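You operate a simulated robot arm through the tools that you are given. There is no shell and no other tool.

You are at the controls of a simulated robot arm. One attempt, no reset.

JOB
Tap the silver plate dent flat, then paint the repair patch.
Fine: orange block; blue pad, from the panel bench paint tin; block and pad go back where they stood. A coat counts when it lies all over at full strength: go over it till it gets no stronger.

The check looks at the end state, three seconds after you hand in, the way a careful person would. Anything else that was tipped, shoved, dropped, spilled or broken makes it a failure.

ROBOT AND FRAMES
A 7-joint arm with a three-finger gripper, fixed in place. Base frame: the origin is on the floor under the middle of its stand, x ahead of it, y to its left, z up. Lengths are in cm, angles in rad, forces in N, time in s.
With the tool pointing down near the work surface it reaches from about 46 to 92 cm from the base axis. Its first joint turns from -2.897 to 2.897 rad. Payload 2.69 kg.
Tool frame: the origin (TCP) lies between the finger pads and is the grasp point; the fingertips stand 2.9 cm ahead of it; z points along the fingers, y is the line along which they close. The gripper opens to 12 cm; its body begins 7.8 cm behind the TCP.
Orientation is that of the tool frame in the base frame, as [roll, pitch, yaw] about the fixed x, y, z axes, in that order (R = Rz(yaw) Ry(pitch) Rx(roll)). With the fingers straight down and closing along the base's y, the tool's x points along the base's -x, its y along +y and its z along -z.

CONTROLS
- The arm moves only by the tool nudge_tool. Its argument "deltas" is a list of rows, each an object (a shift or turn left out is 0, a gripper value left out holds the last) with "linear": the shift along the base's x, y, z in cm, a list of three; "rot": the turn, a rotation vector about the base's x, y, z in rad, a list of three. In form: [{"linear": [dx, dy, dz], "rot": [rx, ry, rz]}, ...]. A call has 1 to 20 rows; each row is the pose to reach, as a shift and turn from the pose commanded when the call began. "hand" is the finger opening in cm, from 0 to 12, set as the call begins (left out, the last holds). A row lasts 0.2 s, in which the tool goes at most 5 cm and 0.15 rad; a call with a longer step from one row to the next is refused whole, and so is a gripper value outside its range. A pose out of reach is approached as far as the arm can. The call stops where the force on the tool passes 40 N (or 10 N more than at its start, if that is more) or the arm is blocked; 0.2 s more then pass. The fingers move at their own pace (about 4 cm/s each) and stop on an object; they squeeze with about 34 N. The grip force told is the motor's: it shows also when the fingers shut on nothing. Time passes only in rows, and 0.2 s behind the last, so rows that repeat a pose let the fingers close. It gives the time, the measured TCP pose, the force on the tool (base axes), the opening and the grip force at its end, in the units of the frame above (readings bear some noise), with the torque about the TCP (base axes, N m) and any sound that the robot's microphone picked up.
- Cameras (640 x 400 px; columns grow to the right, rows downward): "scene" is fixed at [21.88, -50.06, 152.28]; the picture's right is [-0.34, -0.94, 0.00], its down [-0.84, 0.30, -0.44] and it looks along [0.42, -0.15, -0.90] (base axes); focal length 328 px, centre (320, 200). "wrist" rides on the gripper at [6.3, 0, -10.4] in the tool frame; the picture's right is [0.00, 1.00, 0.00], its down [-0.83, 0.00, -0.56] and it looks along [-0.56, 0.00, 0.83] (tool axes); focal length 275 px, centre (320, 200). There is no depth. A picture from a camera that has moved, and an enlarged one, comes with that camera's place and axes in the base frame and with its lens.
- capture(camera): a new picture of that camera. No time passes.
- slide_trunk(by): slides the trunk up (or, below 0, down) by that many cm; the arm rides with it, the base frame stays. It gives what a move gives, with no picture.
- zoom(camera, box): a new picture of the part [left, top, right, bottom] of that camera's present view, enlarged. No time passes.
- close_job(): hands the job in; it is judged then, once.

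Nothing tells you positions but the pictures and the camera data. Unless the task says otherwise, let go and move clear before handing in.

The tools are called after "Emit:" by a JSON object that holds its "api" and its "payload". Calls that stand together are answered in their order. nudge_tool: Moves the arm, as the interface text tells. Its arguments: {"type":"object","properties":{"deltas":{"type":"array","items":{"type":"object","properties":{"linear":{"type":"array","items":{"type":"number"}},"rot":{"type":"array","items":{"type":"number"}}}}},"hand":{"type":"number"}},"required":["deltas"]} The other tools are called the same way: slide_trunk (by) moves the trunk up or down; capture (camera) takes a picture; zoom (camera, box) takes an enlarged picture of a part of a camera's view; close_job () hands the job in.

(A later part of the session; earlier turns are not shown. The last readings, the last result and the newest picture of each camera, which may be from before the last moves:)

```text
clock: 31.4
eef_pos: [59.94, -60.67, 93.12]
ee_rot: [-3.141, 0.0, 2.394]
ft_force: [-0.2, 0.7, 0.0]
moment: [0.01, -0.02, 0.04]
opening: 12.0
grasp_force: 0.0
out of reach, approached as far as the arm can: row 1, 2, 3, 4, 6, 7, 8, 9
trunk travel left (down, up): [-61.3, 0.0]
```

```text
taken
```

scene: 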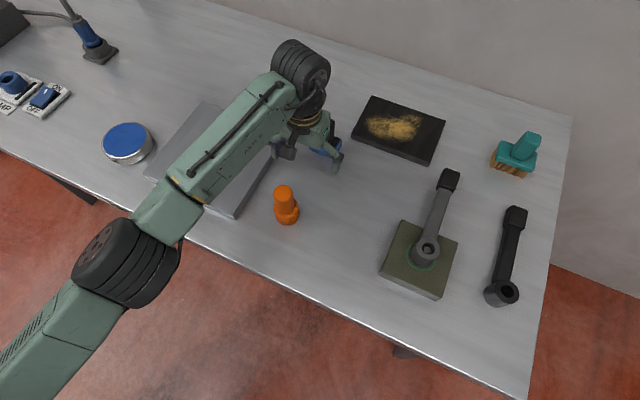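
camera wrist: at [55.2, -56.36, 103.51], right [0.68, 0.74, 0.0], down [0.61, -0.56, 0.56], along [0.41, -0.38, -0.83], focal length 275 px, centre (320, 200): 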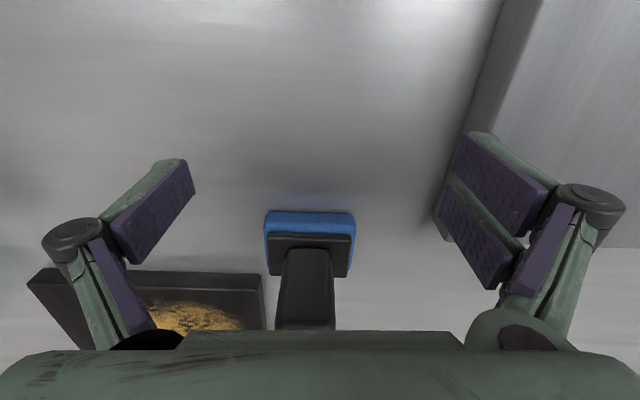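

Straight down, the arm tops out near radius 85–86, while the pad is at about 94. I'll raise slightly and tilt the fingers outward about 0.4 rad around the closing axis, which brings the pad within reach and still meets its handle faces squarely.

Emit:
{"api": "nudge_tool", "payload": {"deltas": [{"linear": [0, 0, 2], "rot": [0, 0, 0]}, {"linear": [0, -0.3, 4], "rot": [-0.0886, -0.0952, 0]}, {"linear": [0.2, -0.8, 4.5], "rot": [-0.1772, -0.1903, 0]}, {"linear": [0.5, -1.2, 4.5], "rot": [-0.2726, -0.2928, 0]}, {"linear": [0.5, -1.2, 4.5], "rot": [-0.2726, -0.2928, 0]}]}}

Emit:
{"api": "capture", "payload": {"camera": "wrist"}}

Emit:
{"api": "capture", "payload": {"camera": "scene"}}

```text
clock: 32.6
eef_pos: [60.43, -61.83, 97.59]
ee_rot: [-3.139, 0.4, 2.393]
ft_force: [-0.4, 0.5, -0.4]
moment: [0.03, -0.03, -0.03]
opening: 12.01
grasp_force: 0.1
out of reach, approached as far as the arm can: row 1
trunk travel left (down, up): [-61.3, 0.0]
```

```text
taken
camera wrist: at [53.1, -55.15, 104.77], right [0.68, 0.74, 0.0], down [0.41, -0.37, 0.84], along [0.61, -0.57, -0.55], focal length 275 px, centre (320, 200)
```

wrist: 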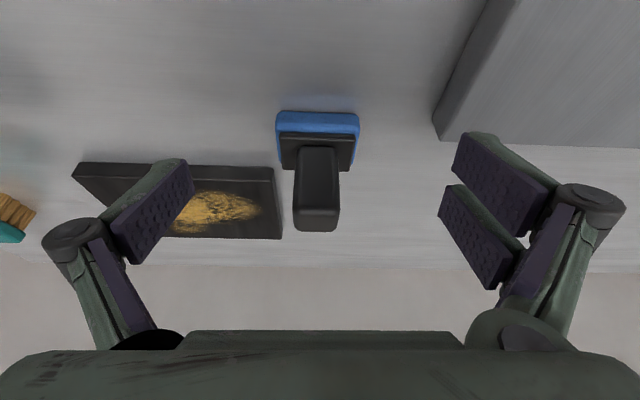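

```text
taken
```

scene: 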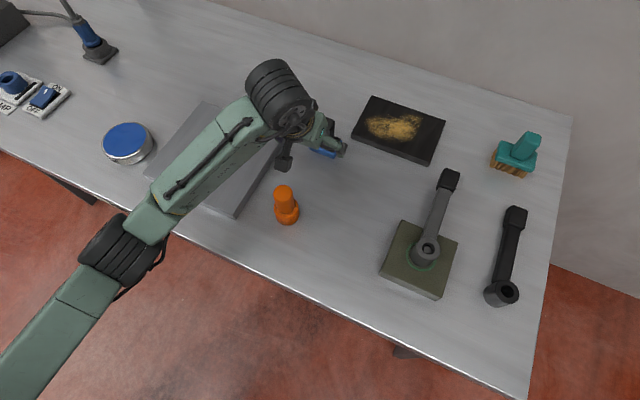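

The tilt works. I'll advance along the pad line with the fingers straddling the handle, aiming for the TCP at (65.5, -67.1, 93.7).

Emit:
{"api": "nudge_tool", "payload": {"deltas": [{"linear": [1.0, -1.1, -1]}, {"linear": [2.0, -2.2, -2]}, {"linear": [3.0, -3.2, -3]}, {"linear": [4.0, -4.2, -3.7]}, {"linear": [4.6, -4.8, -3.9]}, {"linear": [4.6, -4.8, -3.9]}]}}

Emit:
{"api": "capture", "payload": {"camera": "wrist"}}

Emit:
{"api": "zoom", "payload": {"camera": "scene", "box": [270, 80, 390, 180]}}

```text
clock: 34.0
eef_pos: [64.85, -66.7, 93.9]
ee_rot: [-3.141, 0.401, 2.394]
ft_force: [0.0, 0.1, -0.5]
moment: [0.01, 0.02, 0.01]
opening: 11.98
grasp_force: 0.0
trunk travel left (down, up): [-61.3, 0.0]
```

```text
taken
camera wrist: at [57.64, -60.04, 100.92], right [0.68, 0.74, 0.0], down [0.41, -0.37, 0.84], along [0.61, -0.57, -0.55], focal length 275 px, centre (320, 200)
```

wrist: 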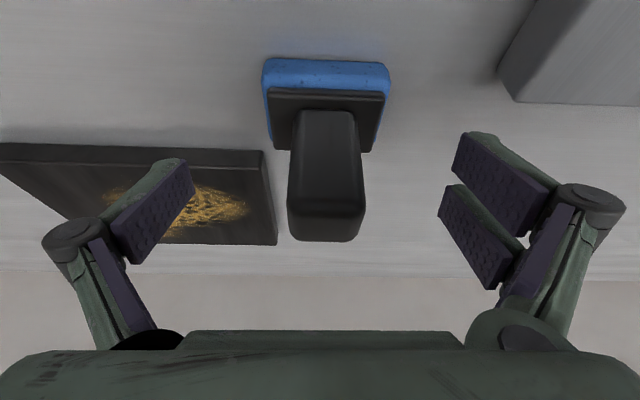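

```text
4.00 times, centred on (330, 130) of scene
camera zoom: at [21.88, -50.06, 152.28], right [-0.34, -0.94, 0.0], down [-0.84, 0.3, -0.44], along [0.42, -0.15, -0.9], focal length 1312 px, centre (280, 480)
```

zoom: 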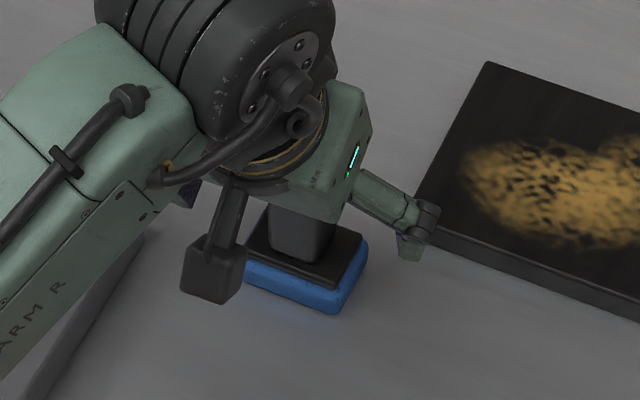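

The handle centre reads as (65.5, -67.0), about 0.7 cm further out. I'll make that last adjustment and then close.

Emit:
{"api": "nudge_tool", "payload": {"deltas": [{"linear": [0.3, -0.15, -0.1]}, {"linear": [0.65, -0.3, -0.2]}, {"linear": [0.65, -0.3, -0.2]}]}}

Emit:
{"api": "capture", "payload": {"camera": "wrist"}}

```text
clock: 34.8
eef_pos: [65.6, -67.01, 93.67]
ee_rot: [-3.141, 0.401, 2.393]
ft_force: [-0.3, -0.1, 0.0]
moment: [-0.01, 0.0, -0.02]
opening: 12.0
grasp_force: 0.1
trunk travel left (down, up): [-61.3, 0.0]
```

```text
taken
camera wrist: at [58.3, -60.33, 100.7], right [0.68, 0.74, 0.0], down [0.41, -0.37, 0.84], along [0.61, -0.57, -0.55], focal length 275 px, centre (320, 200)
```

wrist: 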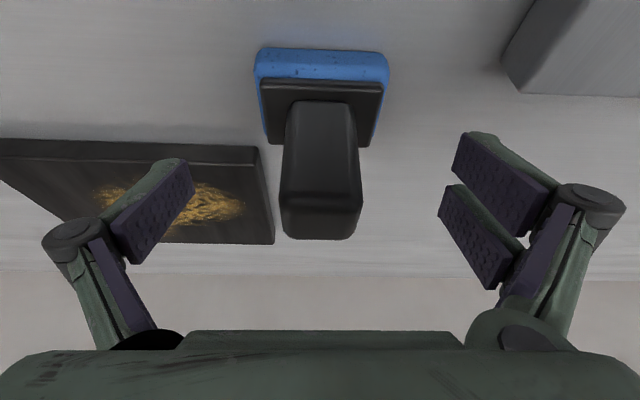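

The hand is centred laterally, but the pad is rotated about 0.037 rad from my yaw, because the bench sits at exactly 45°. I'll correct the yaw so that closing doesn't twist the pad, then grip.

Emit:
{"api": "nudge_tool", "payload": {"deltas": [{"linear": [0, 0, 0], "rot": [0, 0, -0.037]}, {"linear": [0, 0, 0], "rot": [0, 0, -0.037]}, {"linear": [0, 0, 0], "rot": [0, 0, -0.037]}]}}

Emit:
{"api": "zoom", "payload": {"camera": "wrist", "box": [220, 30, 420, 255]}}

```text
clock: 35.6
eef_pos: [65.62, -66.95, 93.63]
ee_rot: [-3.139, 0.399, 2.357]
ft_force: [0.7, 0.2, 0.7]
moment: [-0.02, -0.04, -0.02]
opening: 12.03
grasp_force: 0.1
trunk travel left (down, up): [-61.3, 0.0]
```

```text
1.78 times, centred on (320, 142) of wrist
camera zoom: at [58.58, -60.04, 100.67], right [0.7, 0.71, 0.0], down [0.39, -0.39, 0.84], along [0.59, -0.59, -0.55], focal length 489 px, centre (320, 302)
```

zoom: 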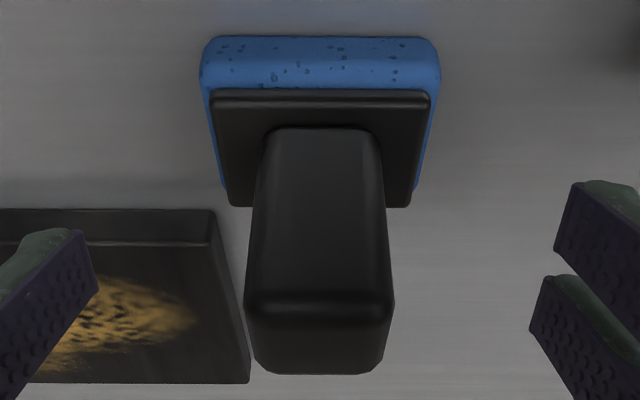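

It's now square and centred, so I'm closing on the handle.

Emit:
{"api": "nudge_tool", "payload": {"deltas": [{"linear": [0, 0, 0]}, {"linear": [0, 0, 0]}, {"linear": [0, 0, 0]}, {"linear": [0, 0, 0]}, {"linear": [0, 0, 0]}, {"linear": [0, 0, 0]}, {"linear": [0, 0, 0]}, {"linear": [0, 0, 0]}], "hand": 0}}

Emit:
{"api": "capture", "payload": {"camera": "wrist"}}

Emit:
{"api": "zoom", "payload": {"camera": "scene", "box": [270, 80, 390, 180]}}

```text
clock: 37.4
eef_pos: [65.55, -66.97, 93.6]
ee_rot: [-3.14, 0.399, 2.358]
ft_force: [-0.3, -0.1, 0.5]
moment: [0.04, 0.01, -0.04]
opening: 3.37
grasp_force: 34.8
trunk travel left (down, up): [-61.3, 0.0]
```

```text
taken
camera wrist: at [58.58, -60.05, 100.69], right [0.7, 0.71, 0.0], down [0.39, -0.39, 0.84], along [0.59, -0.59, -0.55], focal length 275 px, centre (320, 200)
```

wrist: 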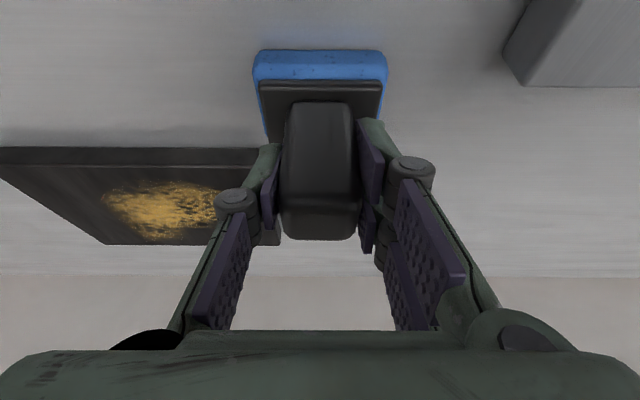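

```text
4.00 times, centred on (330, 130) of scene
camera zoom: at [21.88, -50.06, 152.28], right [-0.34, -0.94, 0.0], down [-0.84, 0.3, -0.44], along [0.42, -0.15, -0.9], focal length 1312 px, centre (280, 480)
```

zoom: 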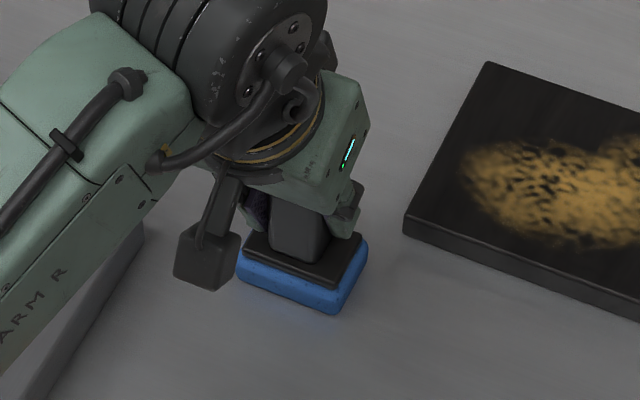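

The pad is gripped with no side load, and its home pose is TCP (65.55, -66.97, 93.6) at tilt 0.40 and yaw 2.357. I'll lift it and carry it over the plate toward the tin, which I now put near (79.5, -23.5), keeping high.

Emit:
{"api": "nudge_tool", "payload": {"deltas": [{"linear": [0, 0, 1]}, {"linear": [0, 0, 3]}, {"linear": [-0.5, 1, 5]}, {"linear": [-0.5, 4, 7.5]}, {"linear": [-0.3, 7.5, 9]}, {"linear": [0, 11, 9.4]}, {"linear": [0.5, 15, 9.4]}, {"linear": [1.5, 19, 9.4]}, {"linear": [3, 23, 9.4]}, {"linear": [4.5, 27, 9.4]}, {"linear": [4.5, 27, 9.4]}]}}

Emit:
{"api": "capture", "payload": {"camera": "wrist"}}

Emit:
{"api": "capture", "payload": {"camera": "scene"}}

```text
clock: 39.8
eef_pos: [70.26, -39.97, 102.89]
ee_rot: [-3.139, 0.399, 2.357]
ft_force: [0.1, 0.4, -2.2]
moment: [0.01, 0.02, -0.01]
opening: 3.36
grasp_force: 34.0
trunk travel left (down, up): [-61.3, 0.0]
```

```text
taken
camera wrist: at [63.15, -33.15, 109.99], right [0.7, 0.71, 0.0], down [0.39, -0.39, 0.83], along [0.59, -0.59, -0.55], focal length 275 px, centre (320, 200)
```

wrist: 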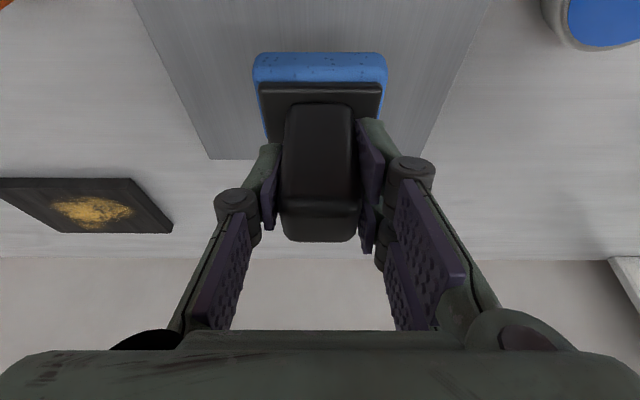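

```text
taken
```

scene: 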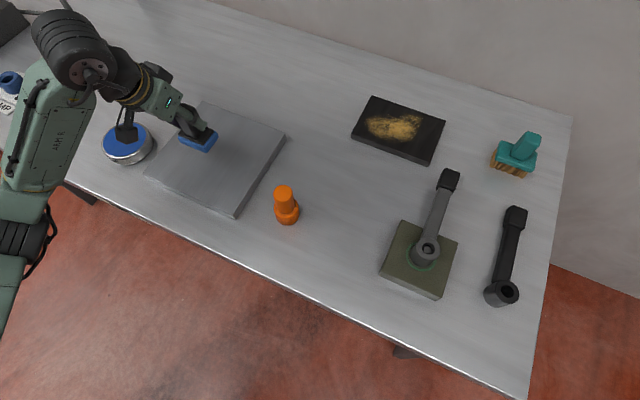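

Emit:
{"api": "zoom", "payload": {"camera": "scene", "box": [90, 100, 230, 190]}}

Emit:
{"api": "zoom", "payload": {"camera": "wrist", "box": [230, 30, 410, 130]}}

```text
4.44 times, centred on (160, 145) of scene
camera zoom: at [21.88, -50.06, 152.28], right [-0.34, -0.94, 0.0], down [-0.84, 0.3, -0.44], along [0.42, -0.15, -0.9], focal length 1458 px, centre (1031, 444)
```

zoom: 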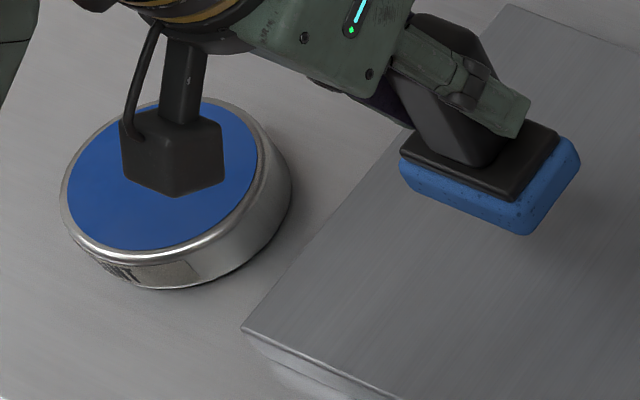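

```text
3.56 times, centred on (320, 80) of wrist
camera zoom: at [63.15, -33.15, 109.99], right [0.7, 0.71, 0.0], down [0.39, -0.39, 0.83], along [0.59, -0.59, -0.55], focal length 979 px, centre (320, 627)
```

zoom: 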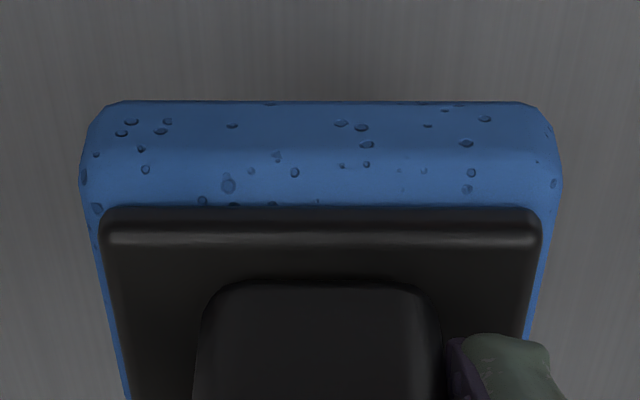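

To localise the tin better, I'll move so it appears clear of the pad in the wrist view.

Emit:
{"api": "nudge_tool", "payload": {"deltas": [{"linear": [0.2, 4, 0]}, {"linear": [0.4, 8, 0]}, {"linear": [0.6, 12, 0]}, {"linear": [0.8, 15, 0]}, {"linear": [0.8, 15, 0]}]}}

Emit:
{"api": "capture", "payload": {"camera": "wrist"}}

Emit:
{"api": "capture", "payload": {"camera": "scene"}}

```text
clock: 41.0
eef_pos: [70.85, -25.02, 103.02]
ee_rot: [-3.14, 0.4, 2.36]
ft_force: [-0.1, -0.2, -2.5]
moment: [0.05, 0.0, 0.0]
opening: 3.36
grasp_force: 34.5
trunk travel left (down, up): [-61.3, 0.0]
```

```text
taken
camera wrist: at [63.87, -18.1, 110.1], right [0.7, 0.71, 0.0], down [0.39, -0.39, 0.83], along [0.59, -0.59, -0.55], focal length 275 px, centre (320, 200)
```

wrist: 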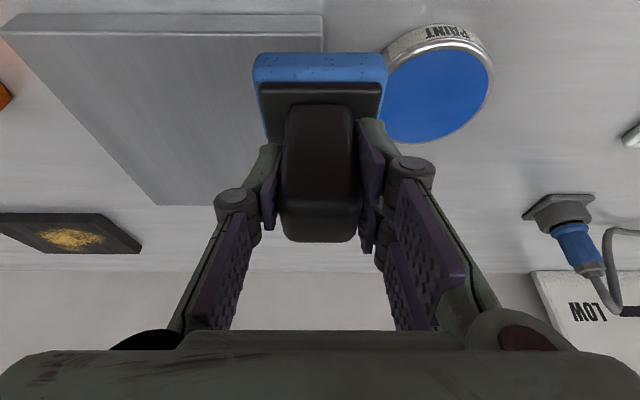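

```text
taken
```

scene: 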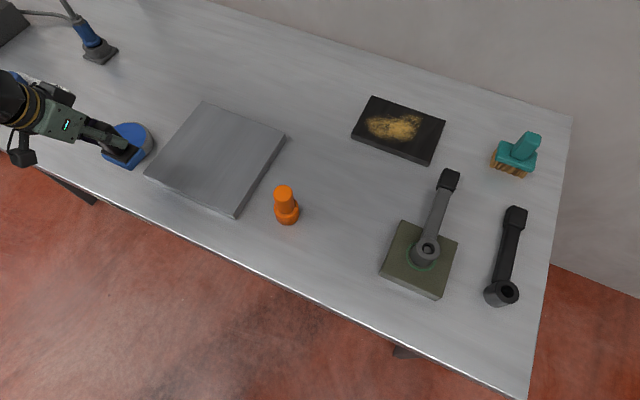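

The tin's centre comes out at about (81.5, -22.6), with an inner radius of ~5 cm and its rim at z≈89.7. I'll bring the pad directly above it and check the alignment.

Emit:
{"api": "nudge_tool", "payload": {"deltas": [{"linear": [3.5, 0.8, 0]}, {"linear": [7, 1.6, 0]}, {"linear": [10.65, 2.4, -0.5]}, {"linear": [10.65, 2.4, -2]}, {"linear": [10.65, 2.4, -3]}, {"linear": [10.65, 2.4, -3]}]}}

Emit:
{"api": "capture", "payload": {"camera": "wrist"}}

Emit:
{"api": "zoom", "payload": {"camera": "scene", "box": [80, 90, 200, 180]}}

```text
clock: 42.4
eef_pos: [81.59, -22.64, 99.94]
ee_rot: [-3.14, 0.399, 2.358]
ft_force: [0.0, 0.3, -2.1]
moment: [0.0, 0.02, 0.01]
opening: 3.36
grasp_force: 33.9
trunk travel left (down, up): [-61.3, 0.0]
```

```text
taken
camera wrist: at [74.58, -15.72, 107.04], right [0.7, 0.71, 0.0], down [0.39, -0.39, 0.84], along [0.59, -0.59, -0.55], focal length 275 px, centre (320, 200)
```

wrist: 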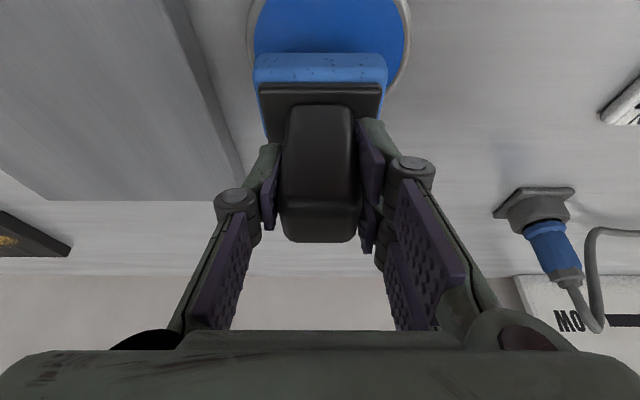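

```text
4.44 times, centred on (140, 135) of scene
camera zoom: at [21.88, -50.06, 152.28], right [-0.34, -0.94, 0.0], down [-0.84, 0.3, -0.44], along [0.42, -0.15, -0.9], focal length 1458 px, centre (1120, 489)
```

zoom: 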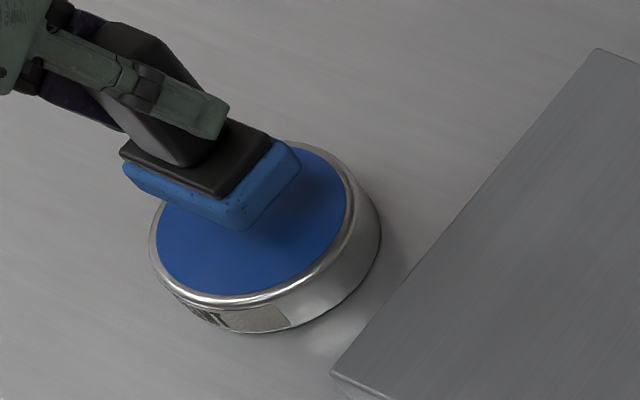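

The tin centre is about 0.4 cm to my right, so I'll correct to (81.9, -22.35) and lower slowly toward the paint.

Emit:
{"api": "nudge_tool", "payload": {"deltas": [{"linear": [0.3, 0.28, -0.3]}, {"linear": [0.3, 0.28, -0.9]}, {"linear": [0.3, 0.28, -1.5]}, {"linear": [0.3, 0.28, -2.0]}, {"linear": [0.3, 0.28, -2.0]}]}}

Emit:
{"api": "capture", "payload": {"camera": "wrist"}}

Emit:
{"api": "zoom", "payload": {"camera": "scene", "box": [90, 100, 180, 170]}}

```text
clock: 43.6
eef_pos: [81.91, -22.33, 97.91]
ee_rot: [-3.14, 0.4, 2.356]
ft_force: [1.0, -0.2, -1.6]
moment: [-0.02, -0.01, -0.01]
opening: 3.35
grasp_force: 33.9
trunk travel left (down, up): [-61.3, 0.0]
```

```text
taken
camera wrist: at [74.88, -15.4, 105.06], right [0.7, 0.71, 0.0], down [0.39, -0.39, 0.84], along [0.59, -0.59, -0.55], focal length 275 px, centre (320, 200)
```

wrist: 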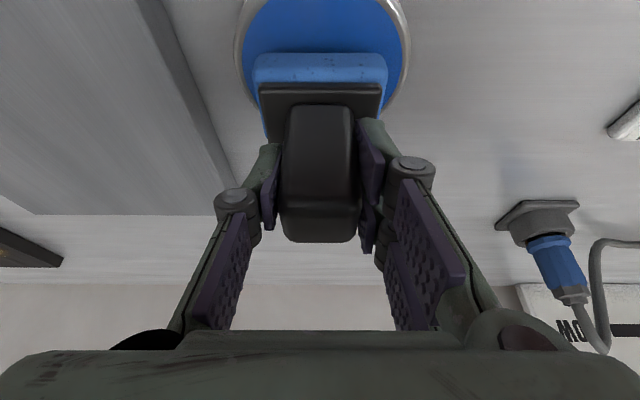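

```text
5.71 times, centred on (135, 135) of scene
camera zoom: at [21.88, -50.06, 152.28], right [-0.34, -0.94, 0.0], down [-0.84, 0.3, -0.44], along [0.42, -0.15, -0.9], focal length 1874 px, centre (1377, 571)
```

zoom: 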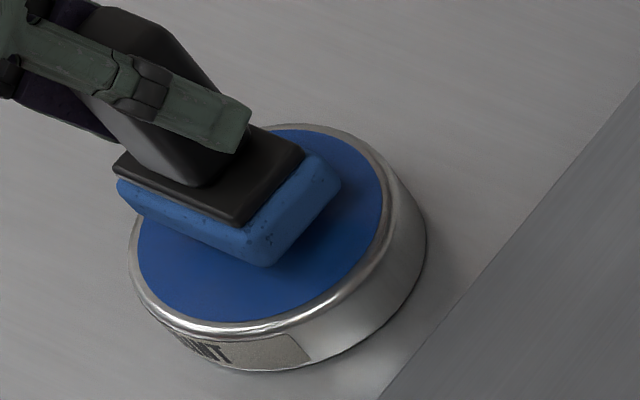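

Laterally it's centred, but in the scene view one pad corner looks tight against the rim. I'll nudge outward slightly and zoom in before going lower.

Emit:
{"api": "nudge_tool", "payload": {"deltas": [{"linear": [0.14, -0.26, -0.3]}, {"linear": [0.14, -0.26, -0.5]}, {"linear": [0.14, -0.26, -0.5]}]}}

Emit:
{"api": "zoom", "payload": {"camera": "wrist", "box": [220, 0, 420, 125]}}

Emit:
{"api": "zoom", "payload": {"camera": "scene", "box": [100, 112, 156, 168]}}

```text
clock: 44.4
eef_pos: [81.96, -22.61, 97.44]
ee_rot: [-3.14, 0.401, 2.358]
ft_force: [-0.3, 0.2, -2.7]
moment: [0.04, -0.01, -0.02]
opening: 3.36
grasp_force: 33.8
trunk travel left (down, up): [-61.3, 0.0]
```

```text
3.20 times, centred on (320, 62) of wrist
camera zoom: at [74.99, -15.63, 104.54], right [0.7, 0.71, 0.0], down [0.39, -0.39, 0.84], along [0.59, -0.59, -0.55], focal length 881 px, centre (320, 640)
```

zoom: 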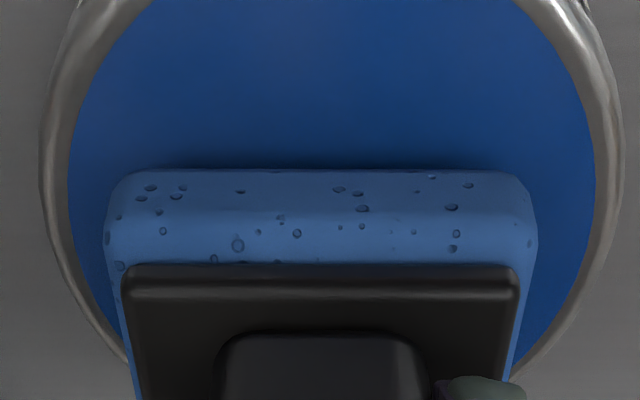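

```text
7.14 times, centred on (128, 140) of scene
camera zoom: at [21.88, -50.06, 152.28], right [-0.34, -0.94, 0.0], down [-0.84, 0.3, -0.44], along [0.42, -0.15, -0.9], focal length 2343 px, centre (1691, 629)
```

zoom: 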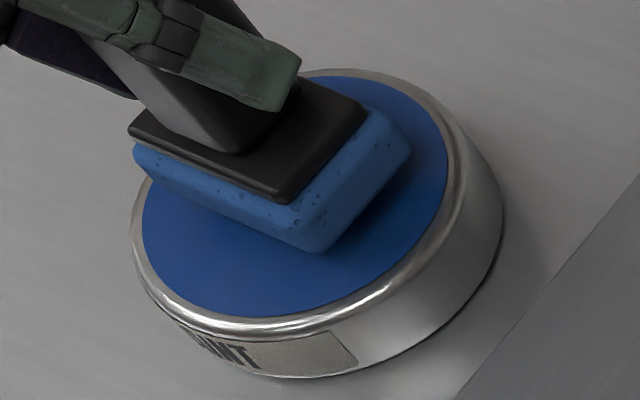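

The pad sits within the opening with roughly 0.5 cm of margin all round. I'll lower it in small steps until it meets the paint.

Emit:
{"api": "nudge_tool", "payload": {"deltas": [{"linear": [0, 0, -0.2]}, {"linear": [0, 0, -0.4]}, {"linear": [0, 0, -0.6]}, {"linear": [0, 0, -0.8]}, {"linear": [0, 0, -0.8]}]}}

Emit:
{"api": "zoom", "payload": {"camera": "wrist", "box": [220, 0, 420, 125]}}

Emit:
{"api": "zoom", "payload": {"camera": "scene", "box": [100, 112, 156, 168]}}

```text
clock: 45.6
eef_pos: [82.1, -22.7, 96.68]
ee_rot: [-3.14, 0.4, 2.359]
ft_force: [0.3, -0.4, -2.1]
moment: [0.0, -0.03, -0.03]
opening: 3.34
grasp_force: 34.0
trunk travel left (down, up): [-61.3, 0.0]
```

```text
3.20 times, centred on (320, 62) of wrist
camera zoom: at [74.99, -15.67, 103.72], right [0.7, 0.71, 0.0], down [0.39, -0.39, 0.84], along [0.59, -0.59, -0.55], focal length 881 px, centre (320, 640)
```

zoom: 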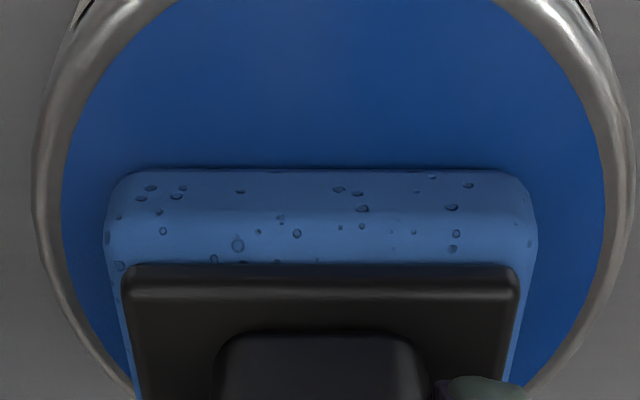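

```text
7.14 times, centred on (128, 140) of scene
camera zoom: at [21.88, -50.06, 152.28], right [-0.34, -0.94, 0.0], down [-0.84, 0.3, -0.44], along [0.42, -0.15, -0.9], focal length 2343 px, centre (1691, 629)
```

zoom: 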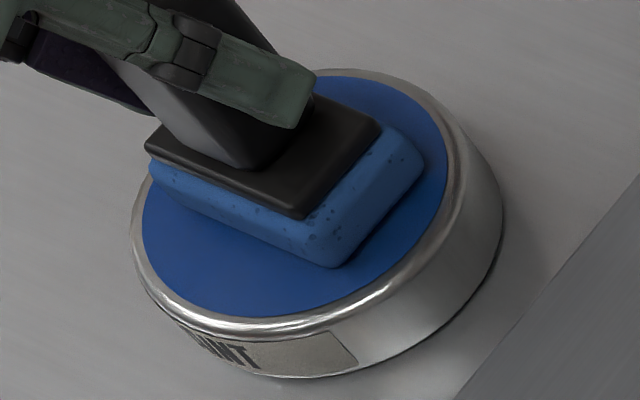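

Emit:
{"api": "nudge_tool", "payload": {"deltas": [{"linear": [0, 0, -0.15]}, {"linear": [0, 0, -0.3]}, {"linear": [0, 0, -0.4]}, {"linear": [0, 0, -0.4]}]}}

Emit:
{"api": "zoom", "payload": {"camera": "wrist", "box": [220, 0, 420, 125]}}

Emit:
{"api": "zoom", "payload": {"camera": "scene", "box": [100, 112, 156, 168]}}

```text
clock: 46.6
eef_pos: [82.0, -22.57, 96.43]
ee_rot: [-3.142, 0.406, 2.355]
ft_force: [6.1, -1.3, 16.3]
moment: [0.04, -0.13, -0.03]
opening: 3.36
grasp_force: 34.1
trunk travel left (down, up): [-61.3, 0.0]
```

```text
3.20 times, centred on (320, 62) of wrist
camera zoom: at [74.9, -15.62, 103.55], right [0.7, 0.71, 0.0], down [0.39, -0.38, 0.84], along [0.59, -0.59, -0.55], focal length 881 px, centre (320, 640)
```

zoom: 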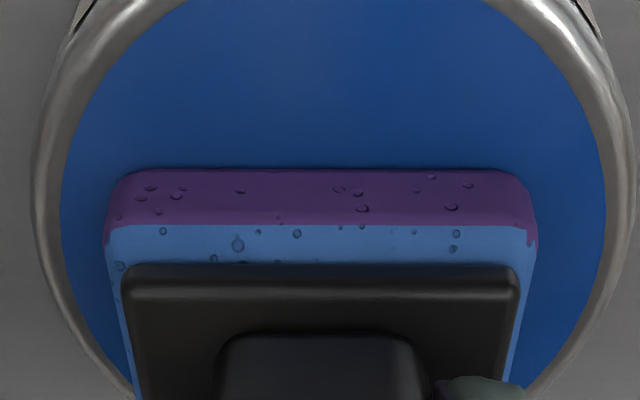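

```text
7.14 times, centred on (128, 140) of scene
camera zoom: at [21.88, -50.06, 152.28], right [-0.34, -0.94, 0.0], down [-0.84, 0.3, -0.44], along [0.42, -0.15, -0.9], focal length 2343 px, centre (1691, 629)
```

zoom: 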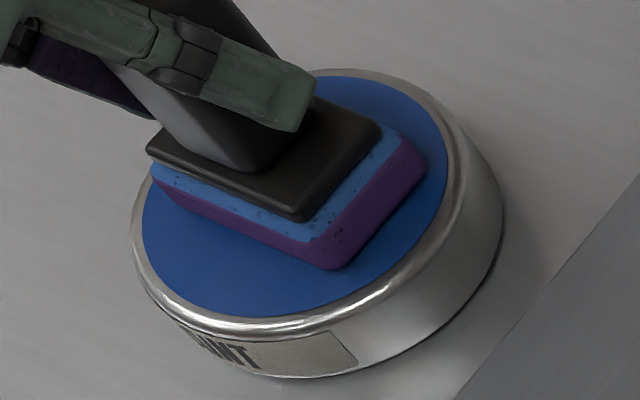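

The pad's lower half has turned purple, so it's loaded with paint, and the contact is firm at TCP z≈96.4. I'll lift it straight up and carry it toward the repaired spot.

Emit:
{"api": "nudge_tool", "payload": {"deltas": [{"linear": [0, 0, 0.5]}, {"linear": [0, 0, 1.5]}, {"linear": [0, 0, 3.5]}, {"linear": [0, 0, 6]}, {"linear": [0, 0, 6.5]}, {"linear": [0, 0, 6.5]}]}}

Emit:
{"api": "capture", "payload": {"camera": "wrist"}}

Emit:
{"api": "zoom", "payload": {"camera": "scene", "box": [80, 90, 240, 190]}}

```text
clock: 48.0
eef_pos: [81.99, -22.54, 102.74]
ee_rot: [-3.14, 0.4, 2.36]
ft_force: [0.1, 0.6, -2.1]
moment: [0.04, 0.01, -0.03]
opening: 3.35
grasp_force: 33.6
trunk travel left (down, up): [-61.3, 0.0]
```

```text
taken
camera wrist: at [74.97, -15.62, 109.85], right [0.7, 0.71, 0.0], down [0.39, -0.39, 0.83], along [0.59, -0.59, -0.55], focal length 275 px, centre (320, 200)
```

wrist: 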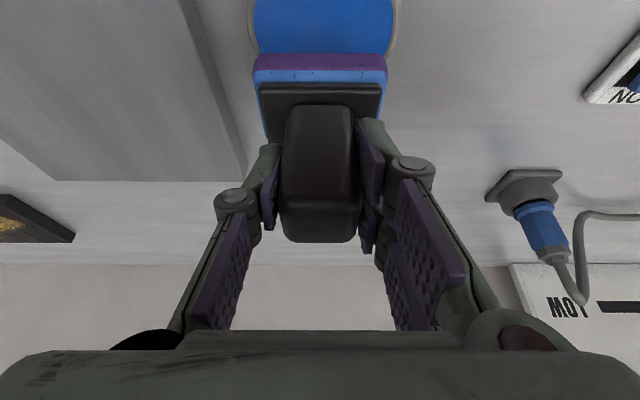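

```text
4.00 times, centred on (160, 140) of scene
camera zoom: at [21.88, -50.06, 152.28], right [-0.34, -0.94, 0.0], down [-0.84, 0.3, -0.44], along [0.42, -0.15, -0.9], focal length 1312 px, centre (960, 440)
```

zoom: 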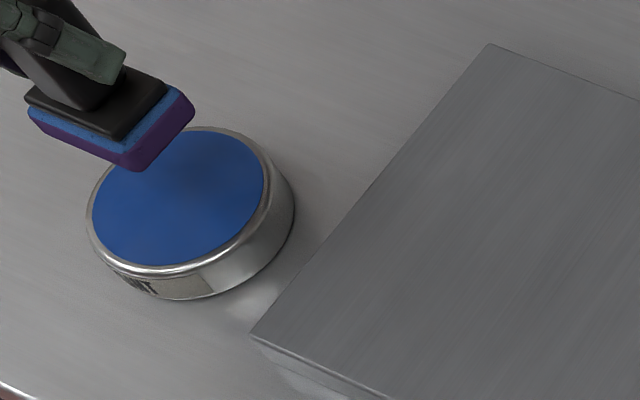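

The tin hasn't moved and the pad is wet. I'll move over the repaired spot at (74.85, -37.95), hover about 1 cm above the plate, and check.

Emit:
{"api": "nudge_tool", "payload": {"deltas": [{"linear": [-2, -4, 0]}, {"linear": [-4, -8, 0]}, {"linear": [-6, -12, 0]}, {"linear": [-7.15, -15.4, 0]}, {"linear": [-7.15, -15.4, -2.5]}, {"linear": [-7.15, -15.4, -4.9]}, {"linear": [-7.15, -15.4, -4.9]}]}}

Emit:
{"api": "capture", "payload": {"camera": "wrist"}}

Emit:
{"api": "zoom", "payload": {"camera": "scene", "box": [120, 90, 280, 210]}}

```text
clock: 49.6
eef_pos: [74.8, -38.04, 97.73]
ee_rot: [-3.139, 0.401, 2.356]
ft_force: [-0.8, -0.3, -1.6]
moment: [-0.02, 0.0, 0.0]
opening: 3.34
grasp_force: 33.7
trunk travel left (down, up): [-61.3, 0.0]
```

```text
taken
camera wrist: at [67.75, -31.13, 104.92], right [0.7, 0.71, 0.0], down [0.39, -0.38, 0.84], along [0.59, -0.59, -0.55], focal length 275 px, centre (320, 200)
```

wrist: 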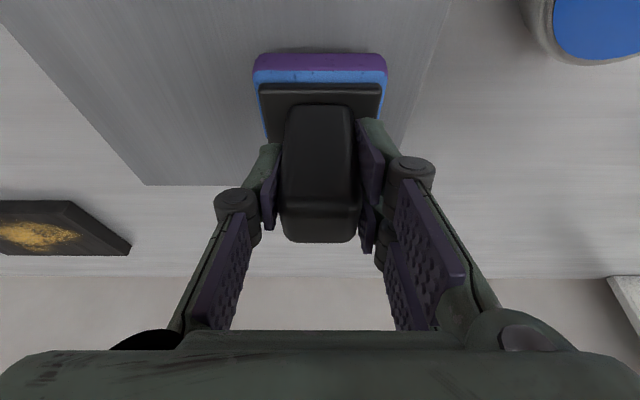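

```text
3.33 times, centred on (200, 150) of scene
camera zoom: at [21.88, -50.06, 152.28], right [-0.34, -0.94, 0.0], down [-0.84, 0.3, -0.44], along [0.42, -0.15, -0.9], focal length 1093 px, centre (720, 367)
```

zoom: 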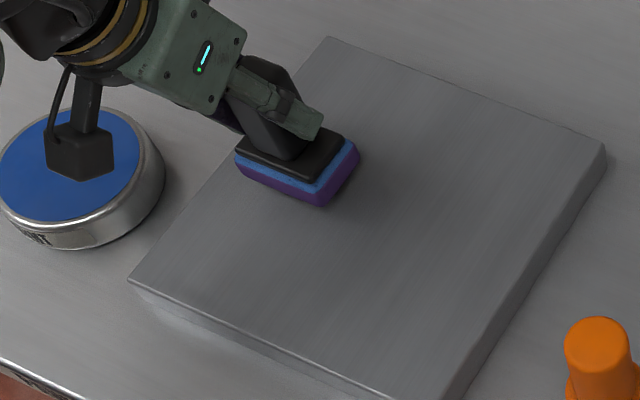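

I'm over the repaired area. I'll lower gently until the pad presses lightly on the plate.

Emit:
{"api": "nudge_tool", "payload": {"deltas": [{"linear": [0, 0, -0.3]}, {"linear": [0, 0, -0.6]}, {"linear": [0, 0, -0.8]}, {"linear": [0, 0, -1.0]}, {"linear": [0, 0, -1.1]}, {"linear": [0, 0, -1.1]}]}}

Emit:
{"api": "zoom", "payload": {"camera": "scene", "box": [120, 90, 280, 210]}}

```text
clock: 51.0
eef_pos: [74.89, -38.01, 96.79]
ee_rot: [-3.14, 0.4, 2.357]
ft_force: [-0.4, 0.2, -2.3]
moment: [0.04, 0.0, 0.03]
opening: 3.34
grasp_force: 34.0
trunk travel left (down, up): [-61.3, 0.0]
```

```text
3.33 times, centred on (200, 150) of scene
camera zoom: at [21.88, -50.06, 152.28], right [-0.34, -0.94, 0.0], down [-0.84, 0.3, -0.44], along [0.42, -0.15, -0.9], focal length 1093 px, centre (720, 367)
```

zoom: 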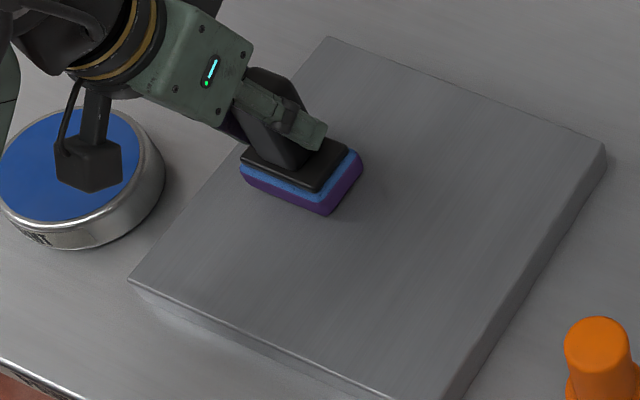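

Emit:
{"api": "nudge_tool", "payload": {"deltas": [{"linear": [0, 0, -0.1]}, {"linear": [0, 0, -0.2]}, {"linear": [0, 0, -0.3]}, {"linear": [0, 0, -0.3]}]}}

Emit:
{"api": "zoom", "payload": {"camera": "scene", "box": [150, 110, 250, 180]}}

```text
clock: 52.0
eef_pos: [74.83, -37.96, 96.64]
ee_rot: [-3.141, 0.398, 2.358]
ft_force: [1.4, 0.4, 1.1]
moment: [0.18, -0.08, -0.07]
opening: 3.33
grasp_force: 34.3
trunk travel left (down, up): [-61.3, 0.0]
```

```text
5.71 times, centred on (200, 145) of scene
camera zoom: at [21.88, -50.06, 152.28], right [-0.34, -0.94, 0.0], down [-0.84, 0.3, -0.44], along [0.42, -0.15, -0.9], focal length 1874 px, centre (1006, 514)
```

zoom: 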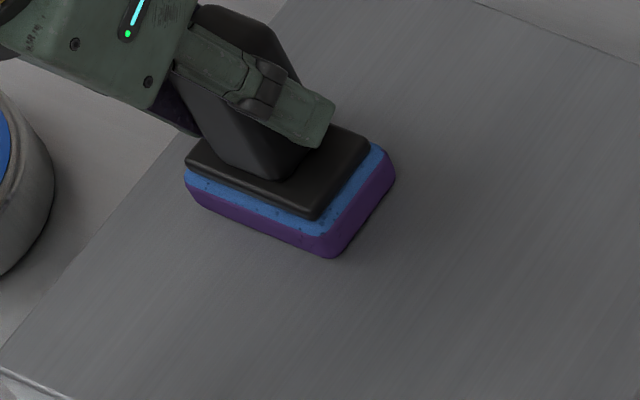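

Contact has just begun at z≈96.6. I'll press a little more, make a short back-and-forth stroke, and then lift to see what the coat looks like.

Emit:
{"api": "nudge_tool", "payload": {"deltas": [{"linear": [0, 0, -0.12]}, {"linear": [0, 0, -0.15]}, {"linear": [0.35, -0.35, -0.15]}, {"linear": [0.7, -0.7, -0.15]}, {"linear": [1.05, -1.05, -0.15]}, {"linear": [0.7, -0.7, -0.15]}, {"linear": [0.35, -0.35, -0.15]}, {"linear": [0, 0, -0.15]}, {"linear": [-0.35, 0.35, -0.15]}, {"linear": [-0.7, 0.7, -0.15]}, {"linear": [-1.05, 1.05, -0.15]}, {"linear": [-0.7, 0.7, -0.15]}, {"linear": [-0.35, 0.35, -0.15]}, {"linear": [0, 0, -0.15]}]}}

Emit:
{"api": "nudge_tool", "payload": {"deltas": [{"linear": [0, 0, 0.5]}, {"linear": [0, 0, 2]}, {"linear": [0, 0, 4]}, {"linear": [-2, -2, 5]}, {"linear": [-5, -5, 5]}, {"linear": [-8, -8, 5]}, {"linear": [-8, -8, 5]}]}}

Emit:
{"api": "capture", "payload": {"camera": "wrist"}}

Emit:
{"api": "zoom", "payload": {"camera": "scene", "box": [140, 95, 260, 185]}}

```text
clock: 55.0
eef_pos: [74.76, -37.94, 96.46]
ee_rot: [-3.141, 0.402, 2.358]
ft_force: [-5.1, 5.0, 16.9]
moment: [0.41, 0.28, 0.04]
opening: 3.38
grasp_force: 34.1
trunk travel left (down, up): [-61.3, 0.0]
```

```text
clock: 56.6
eef_pos: [66.75, -46.0, 101.36]
ee_rot: [-3.14, 0.4, 2.358]
ft_force: [-0.3, 0.8, -2.5]
moment: [0.03, 0.01, 0.0]
opening: 3.39
grasp_force: 33.6
trunk travel left (down, up): [-61.3, 0.0]
```

```text
taken
camera wrist: at [59.77, -39.09, 108.44], right [0.7, 0.71, 0.0], down [0.39, -0.39, 0.83], along [0.59, -0.59, -0.55], focal length 275 px, centre (320, 200)
```

wrist: 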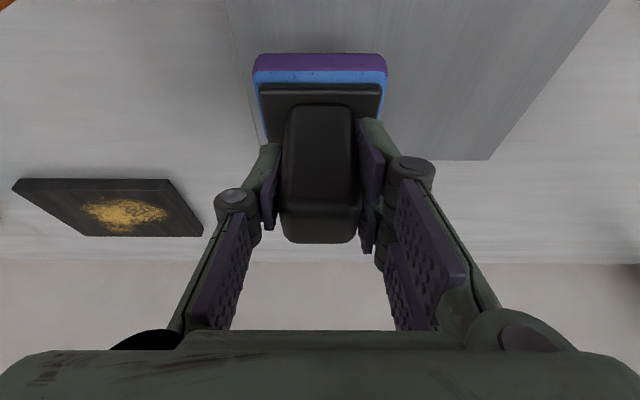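

```text
4.44 times, centred on (200, 140) of scene
camera zoom: at [21.88, -50.06, 152.28], right [-0.34, -0.94, 0.0], down [-0.84, 0.3, -0.44], along [0.42, -0.15, -0.9], focal length 1458 px, centre (853, 467)
```

zoom: 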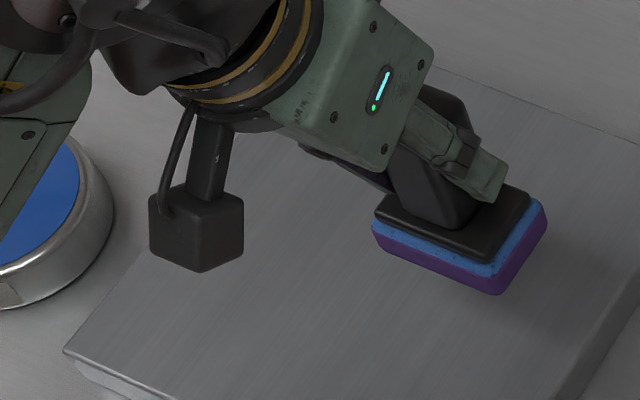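

No paint is visible on the plate where I stroked. I'll zoom in on that spot to be sure before rethinking which thing is the repair patch.

Emit:
{"api": "zoom", "payload": {"camera": "wrist", "box": [390, 0, 610, 130]}}

Emit:
{"api": "zoom", "payload": {"camera": "wrist", "box": [0, 160, 220, 260]}}

Emit:
{"api": "zoom", "payload": {"camera": "wrist", "box": [240, 40, 400, 140]}}

Emit:
{"api": "capture", "payload": {"camera": "scene"}}

```text
2.91 times, centred on (500, 65) of wrist
camera zoom: at [59.77, -39.09, 108.44], right [0.7, 0.71, 0.0], down [0.39, -0.39, 0.83], along [0.59, -0.59, -0.55], focal length 801 px, centre (-204, 593)
```

zoom: 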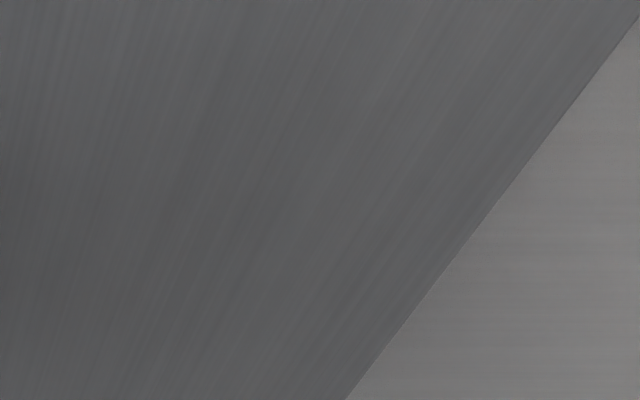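

```text
2.91 times, centred on (110, 210) of wrist
camera zoom: at [59.77, -39.09, 108.44], right [0.7, 0.71, 0.0], down [0.39, -0.39, 0.83], along [0.59, -0.59, -0.55], focal length 801 px, centre (931, 171)
```

zoom: 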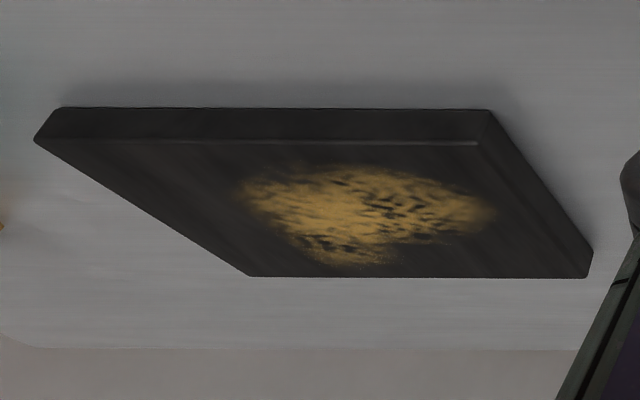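

```text
4.00 times, centred on (320, 90) of wrist
camera zoom: at [59.77, -39.09, 108.44], right [0.7, 0.71, 0.0], down [0.39, -0.39, 0.83], along [0.59, -0.59, -0.55], focal length 1101 px, centre (320, 640)
```

zoom: 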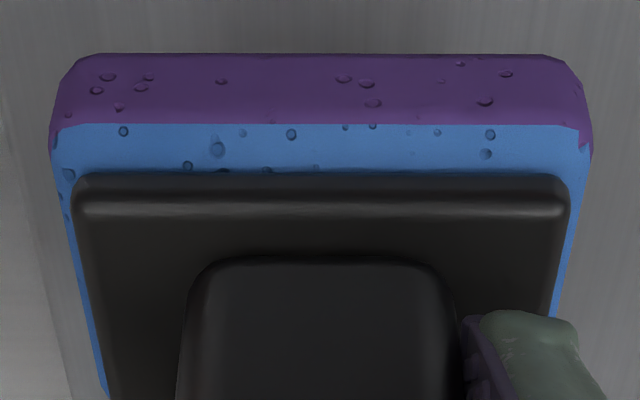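

```text
taken
```

scene: 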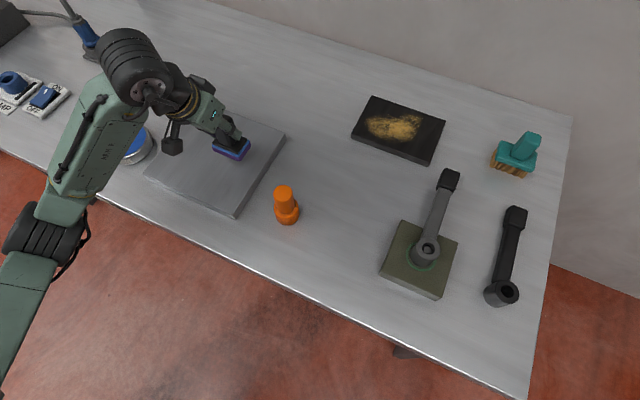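

The plate took no paint at all despite firm contact, so the repair patch must be something else. Before committing to the yellow-marked panel, I'll look around the rest of the workspace with the wrist camera.

Emit:
{"api": "nudge_tool", "payload": {"deltas": [{"linear": [-2, 2, 2]}, {"linear": [-5, 4.5, 4]}, {"linear": [-8, 7, 6], "rot": [0, 0, 0.13]}, {"linear": [-11, 9.5, 8], "rot": [0, 0, 0.26]}, {"linear": [-14, 12, 9], "rot": [0, 0, 0.39]}, {"linear": [-15, 14, 9], "rot": [0, 0, 0.52]}, {"linear": [-16, 16, 9], "rot": [0, 0, 0.65]}, {"linear": [-16, 18, 9], "rot": [0, 0, 0.78]}, {"linear": [-16, 20, 9], "rot": [0, 0, 0.9]}, {"linear": [-16, 22, 9], "rot": [0, 0, 1.03]}, {"linear": [-16, 22, 9], "rot": [0, 0, 1.03]}]}}

Emit:
{"api": "capture", "payload": {"camera": "wrist"}}

```text
clock: 59.0
eef_pos: [50.84, -24.01, 110.22]
ee_rot: [-3.138, 0.399, -2.894]
ft_force: [0.6, 0.7, -2.9]
moment: [-0.01, 0.02, 0.0]
opening: 3.38
grasp_force: 33.7
trunk travel left (down, up): [-61.3, 0.0]
```

```text
taken
camera wrist: at [41.21, -26.44, 117.36], right [-0.25, 0.97, 0.0], down [0.53, 0.14, 0.84], along [0.81, 0.21, -0.55], focal length 275 px, centre (320, 200)
```

wrist: 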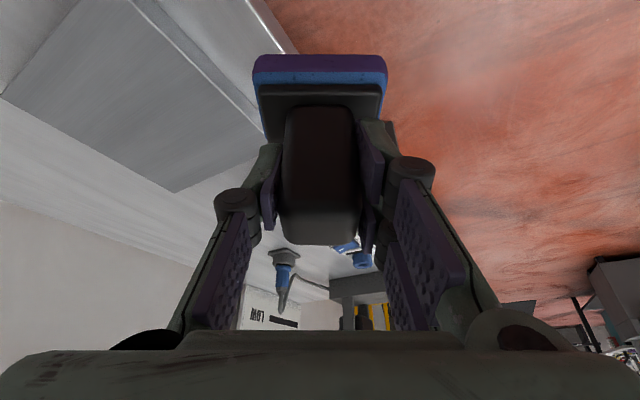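

There is more furniture in the room off to the left. I'll keep turning to see it.

Emit:
{"api": "nudge_tool", "payload": {"deltas": [{"linear": [0, 3, 1], "rot": [0, 0, 0.14]}, {"linear": [0, 6, 1], "rot": [0, 0, 0.28]}, {"linear": [0, 9, 1], "rot": [0, 0, 0.42]}, {"linear": [0, 12, 1], "rot": [0, 0, 0.56]}, {"linear": [0, 15, 1], "rot": [0, 0, 0.7]}, {"linear": [0, 18, 1], "rot": [0, 0, 0.84]}, {"linear": [0, 21, 1], "rot": [0, 0, 0.98]}, {"linear": [0, 24, 1], "rot": [0, 0, 1.1]}, {"linear": [0, 24, 1], "rot": [0, 0, 1.1]}]}}

Emit:
{"api": "capture", "payload": {"camera": "wrist"}}

Emit:
{"api": "zoom", "payload": {"camera": "wrist", "box": [400, 150, 640, 350]}}

```text
clock: 61.0
eef_pos: [50.86, 0.42, 110.01]
ee_rot: [-3.136, 0.396, -1.794]
ft_force: [-0.1, 0.0, -2.1]
moment: [0.01, -0.02, 0.04]
opening: 3.36
grasp_force: 34.1
out of reach, approached as far as the arm can: row 5, 6, 7, 8, 9
trunk travel left (down, up): [-61.3, 0.0]
```

```text
taken
camera wrist: at [48.63, -9.15, 117.09], right [-0.98, 0.22, -0.01], down [0.12, 0.54, 0.83], along [0.19, 0.81, -0.55], focal length 275 px, centre (320, 200)
```

wrist: 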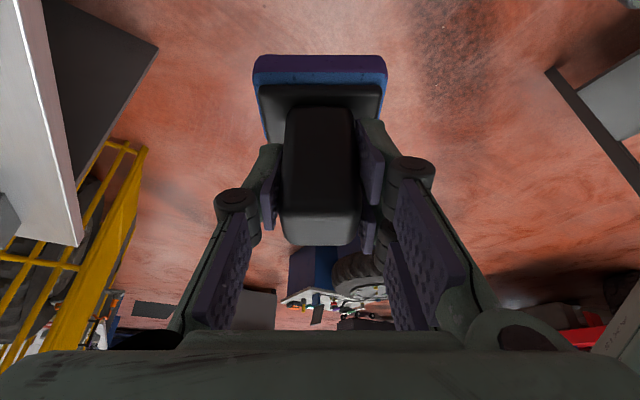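

```text
2.00 times, centred on (520, 250) of wrist
camera zoom: at [48.63, -9.15, 117.09], right [-0.98, 0.22, -0.01], down [0.12, 0.54, 0.83], along [0.19, 0.81, -0.55], focal length 551 px, centre (-80, 100)
```

zoom: 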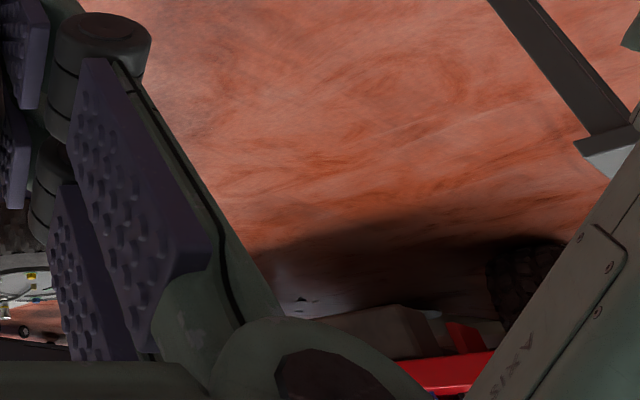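

Emit:
{"api": "nudge_tool", "payload": {"deltas": [{"linear": [0, 4, -1], "rot": [0, 0, 0.1]}, {"linear": [-1, 8, -1], "rot": [0, 0, 0.2]}, {"linear": [-2, 12, -1], "rot": [0, 0, 0.3]}, {"linear": [-3.5, 16, -1], "rot": [0, 0, 0.4]}, {"linear": [-5.5, 20, -1], "rot": [0, 0, 0.5]}, {"linear": [-8, 24, -1], "rot": [0, 0, 0.6]}, {"linear": [-11, 28, -1], "rot": [0, 0, 0.7]}, {"linear": [-14.5, 31.5, -1], "rot": [0, 0, 0.8]}, {"linear": [-14.5, 31.5, -1], "rot": [0, 0, 0.8]}]}}

Emit:
{"api": "capture", "payload": {"camera": "wrist"}}

Emit:
{"api": "capture", "payload": {"camera": "scene"}}

```text
clock: 61.8
eef_pos: [51.0, 4.95, 108.62]
ee_rot: [3.131, 0.391, -1.756]
ft_force: [-1.1, 0.5, -2.0]
moment: [0.0, 0.0, 0.01]
opening: 3.37
grasp_force: 34.2
trunk travel left (down, up): [-61.3, 0.0]
stopped in row 3: the arm was blocked; the commanded pose is now the measured one
```

```text
taken
camera wrist: at [49.39, -4.79, 115.74], right [-0.98, 0.18, 0.01], down [0.1, 0.55, 0.83], along [0.14, 0.82, -0.56], focal length 275 px, centre (320, 200)
```

wrist: 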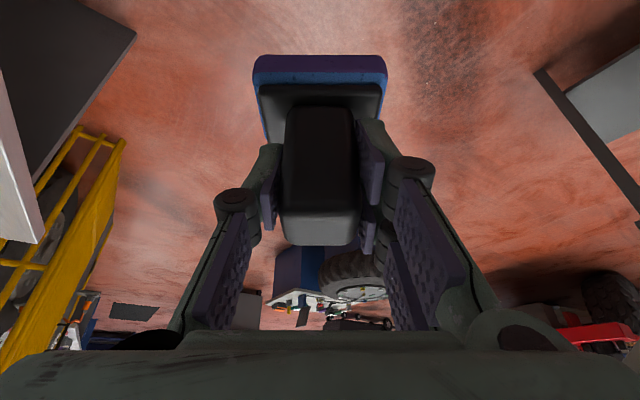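

```text
taken
```

scene: 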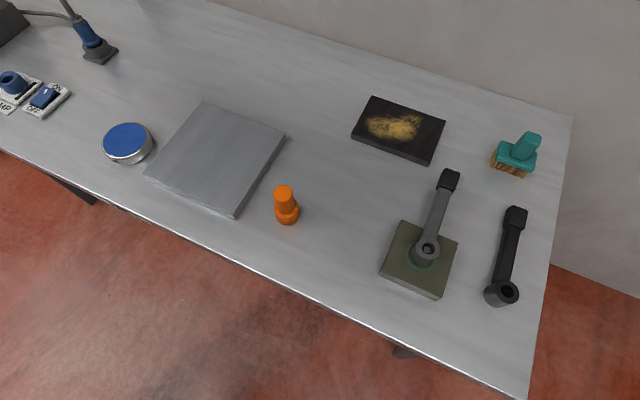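

The wrist hit its turning limit, not an obstacle. There's a surface off to the robot's left, so I'll swing the arm that way with the hand kept aligned to it, and look.

Emit:
{"api": "nudge_tool", "payload": {"deltas": [{"linear": [0, 0, 0], "rot": [0, 0, -0.14]}, {"linear": [0, 3, 0], "rot": [0, 0, -0.28]}, {"linear": [-0.7, 7, 0], "rot": [0, 0, -0.42]}, {"linear": [-1.7, 11, 0], "rot": [0, 0, -0.5]}, {"linear": [-3, 15, 0], "rot": [0, 0, -0.5]}, {"linear": [-5, 19, 0], "rot": [0, 0, -0.5]}, {"linear": [-7.5, 22.5, 0], "rot": [0, 0, -0.5]}, {"linear": [-10.5, 26, 0], "rot": [0, 0, -0.5]}, {"linear": [-14, 29, 0], "rot": [0, 0, -0.5]}, {"linear": [-14, 29, 0], "rot": [0, 0, -0.5]}]}}

Emit:
{"api": "capture", "payload": {"camera": "wrist"}}

```text
clock: 64.2
eef_pos: [40.08, 32.48, 108.76]
ee_rot: [3.118, 0.396, -2.346]
ft_force: [-0.9, 0.3, -3.3]
moment: [-0.01, 0.0, -0.01]
opening: 3.36
grasp_force: 34.0
trunk travel left (down, up): [-61.3, 0.0]
stopped in row 10: the arm was blocked; the commanded pose is now the measured one
```

```text
taken
camera wrist: at [33.47, 25.23, 115.96], right [-0.72, 0.69, 0.02], down [0.4, 0.39, 0.83], along [0.57, 0.61, -0.55], focal length 275 px, centre (320, 200)
```

wrist: 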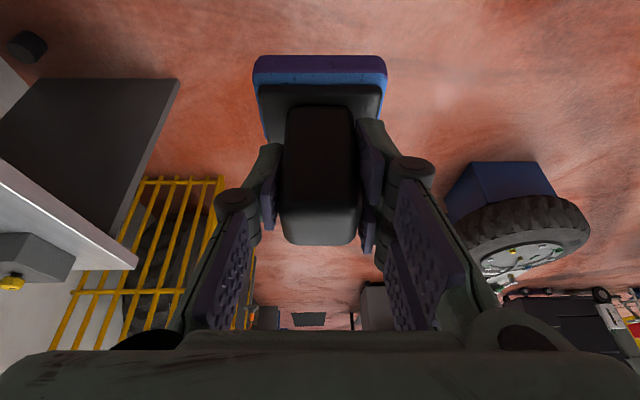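

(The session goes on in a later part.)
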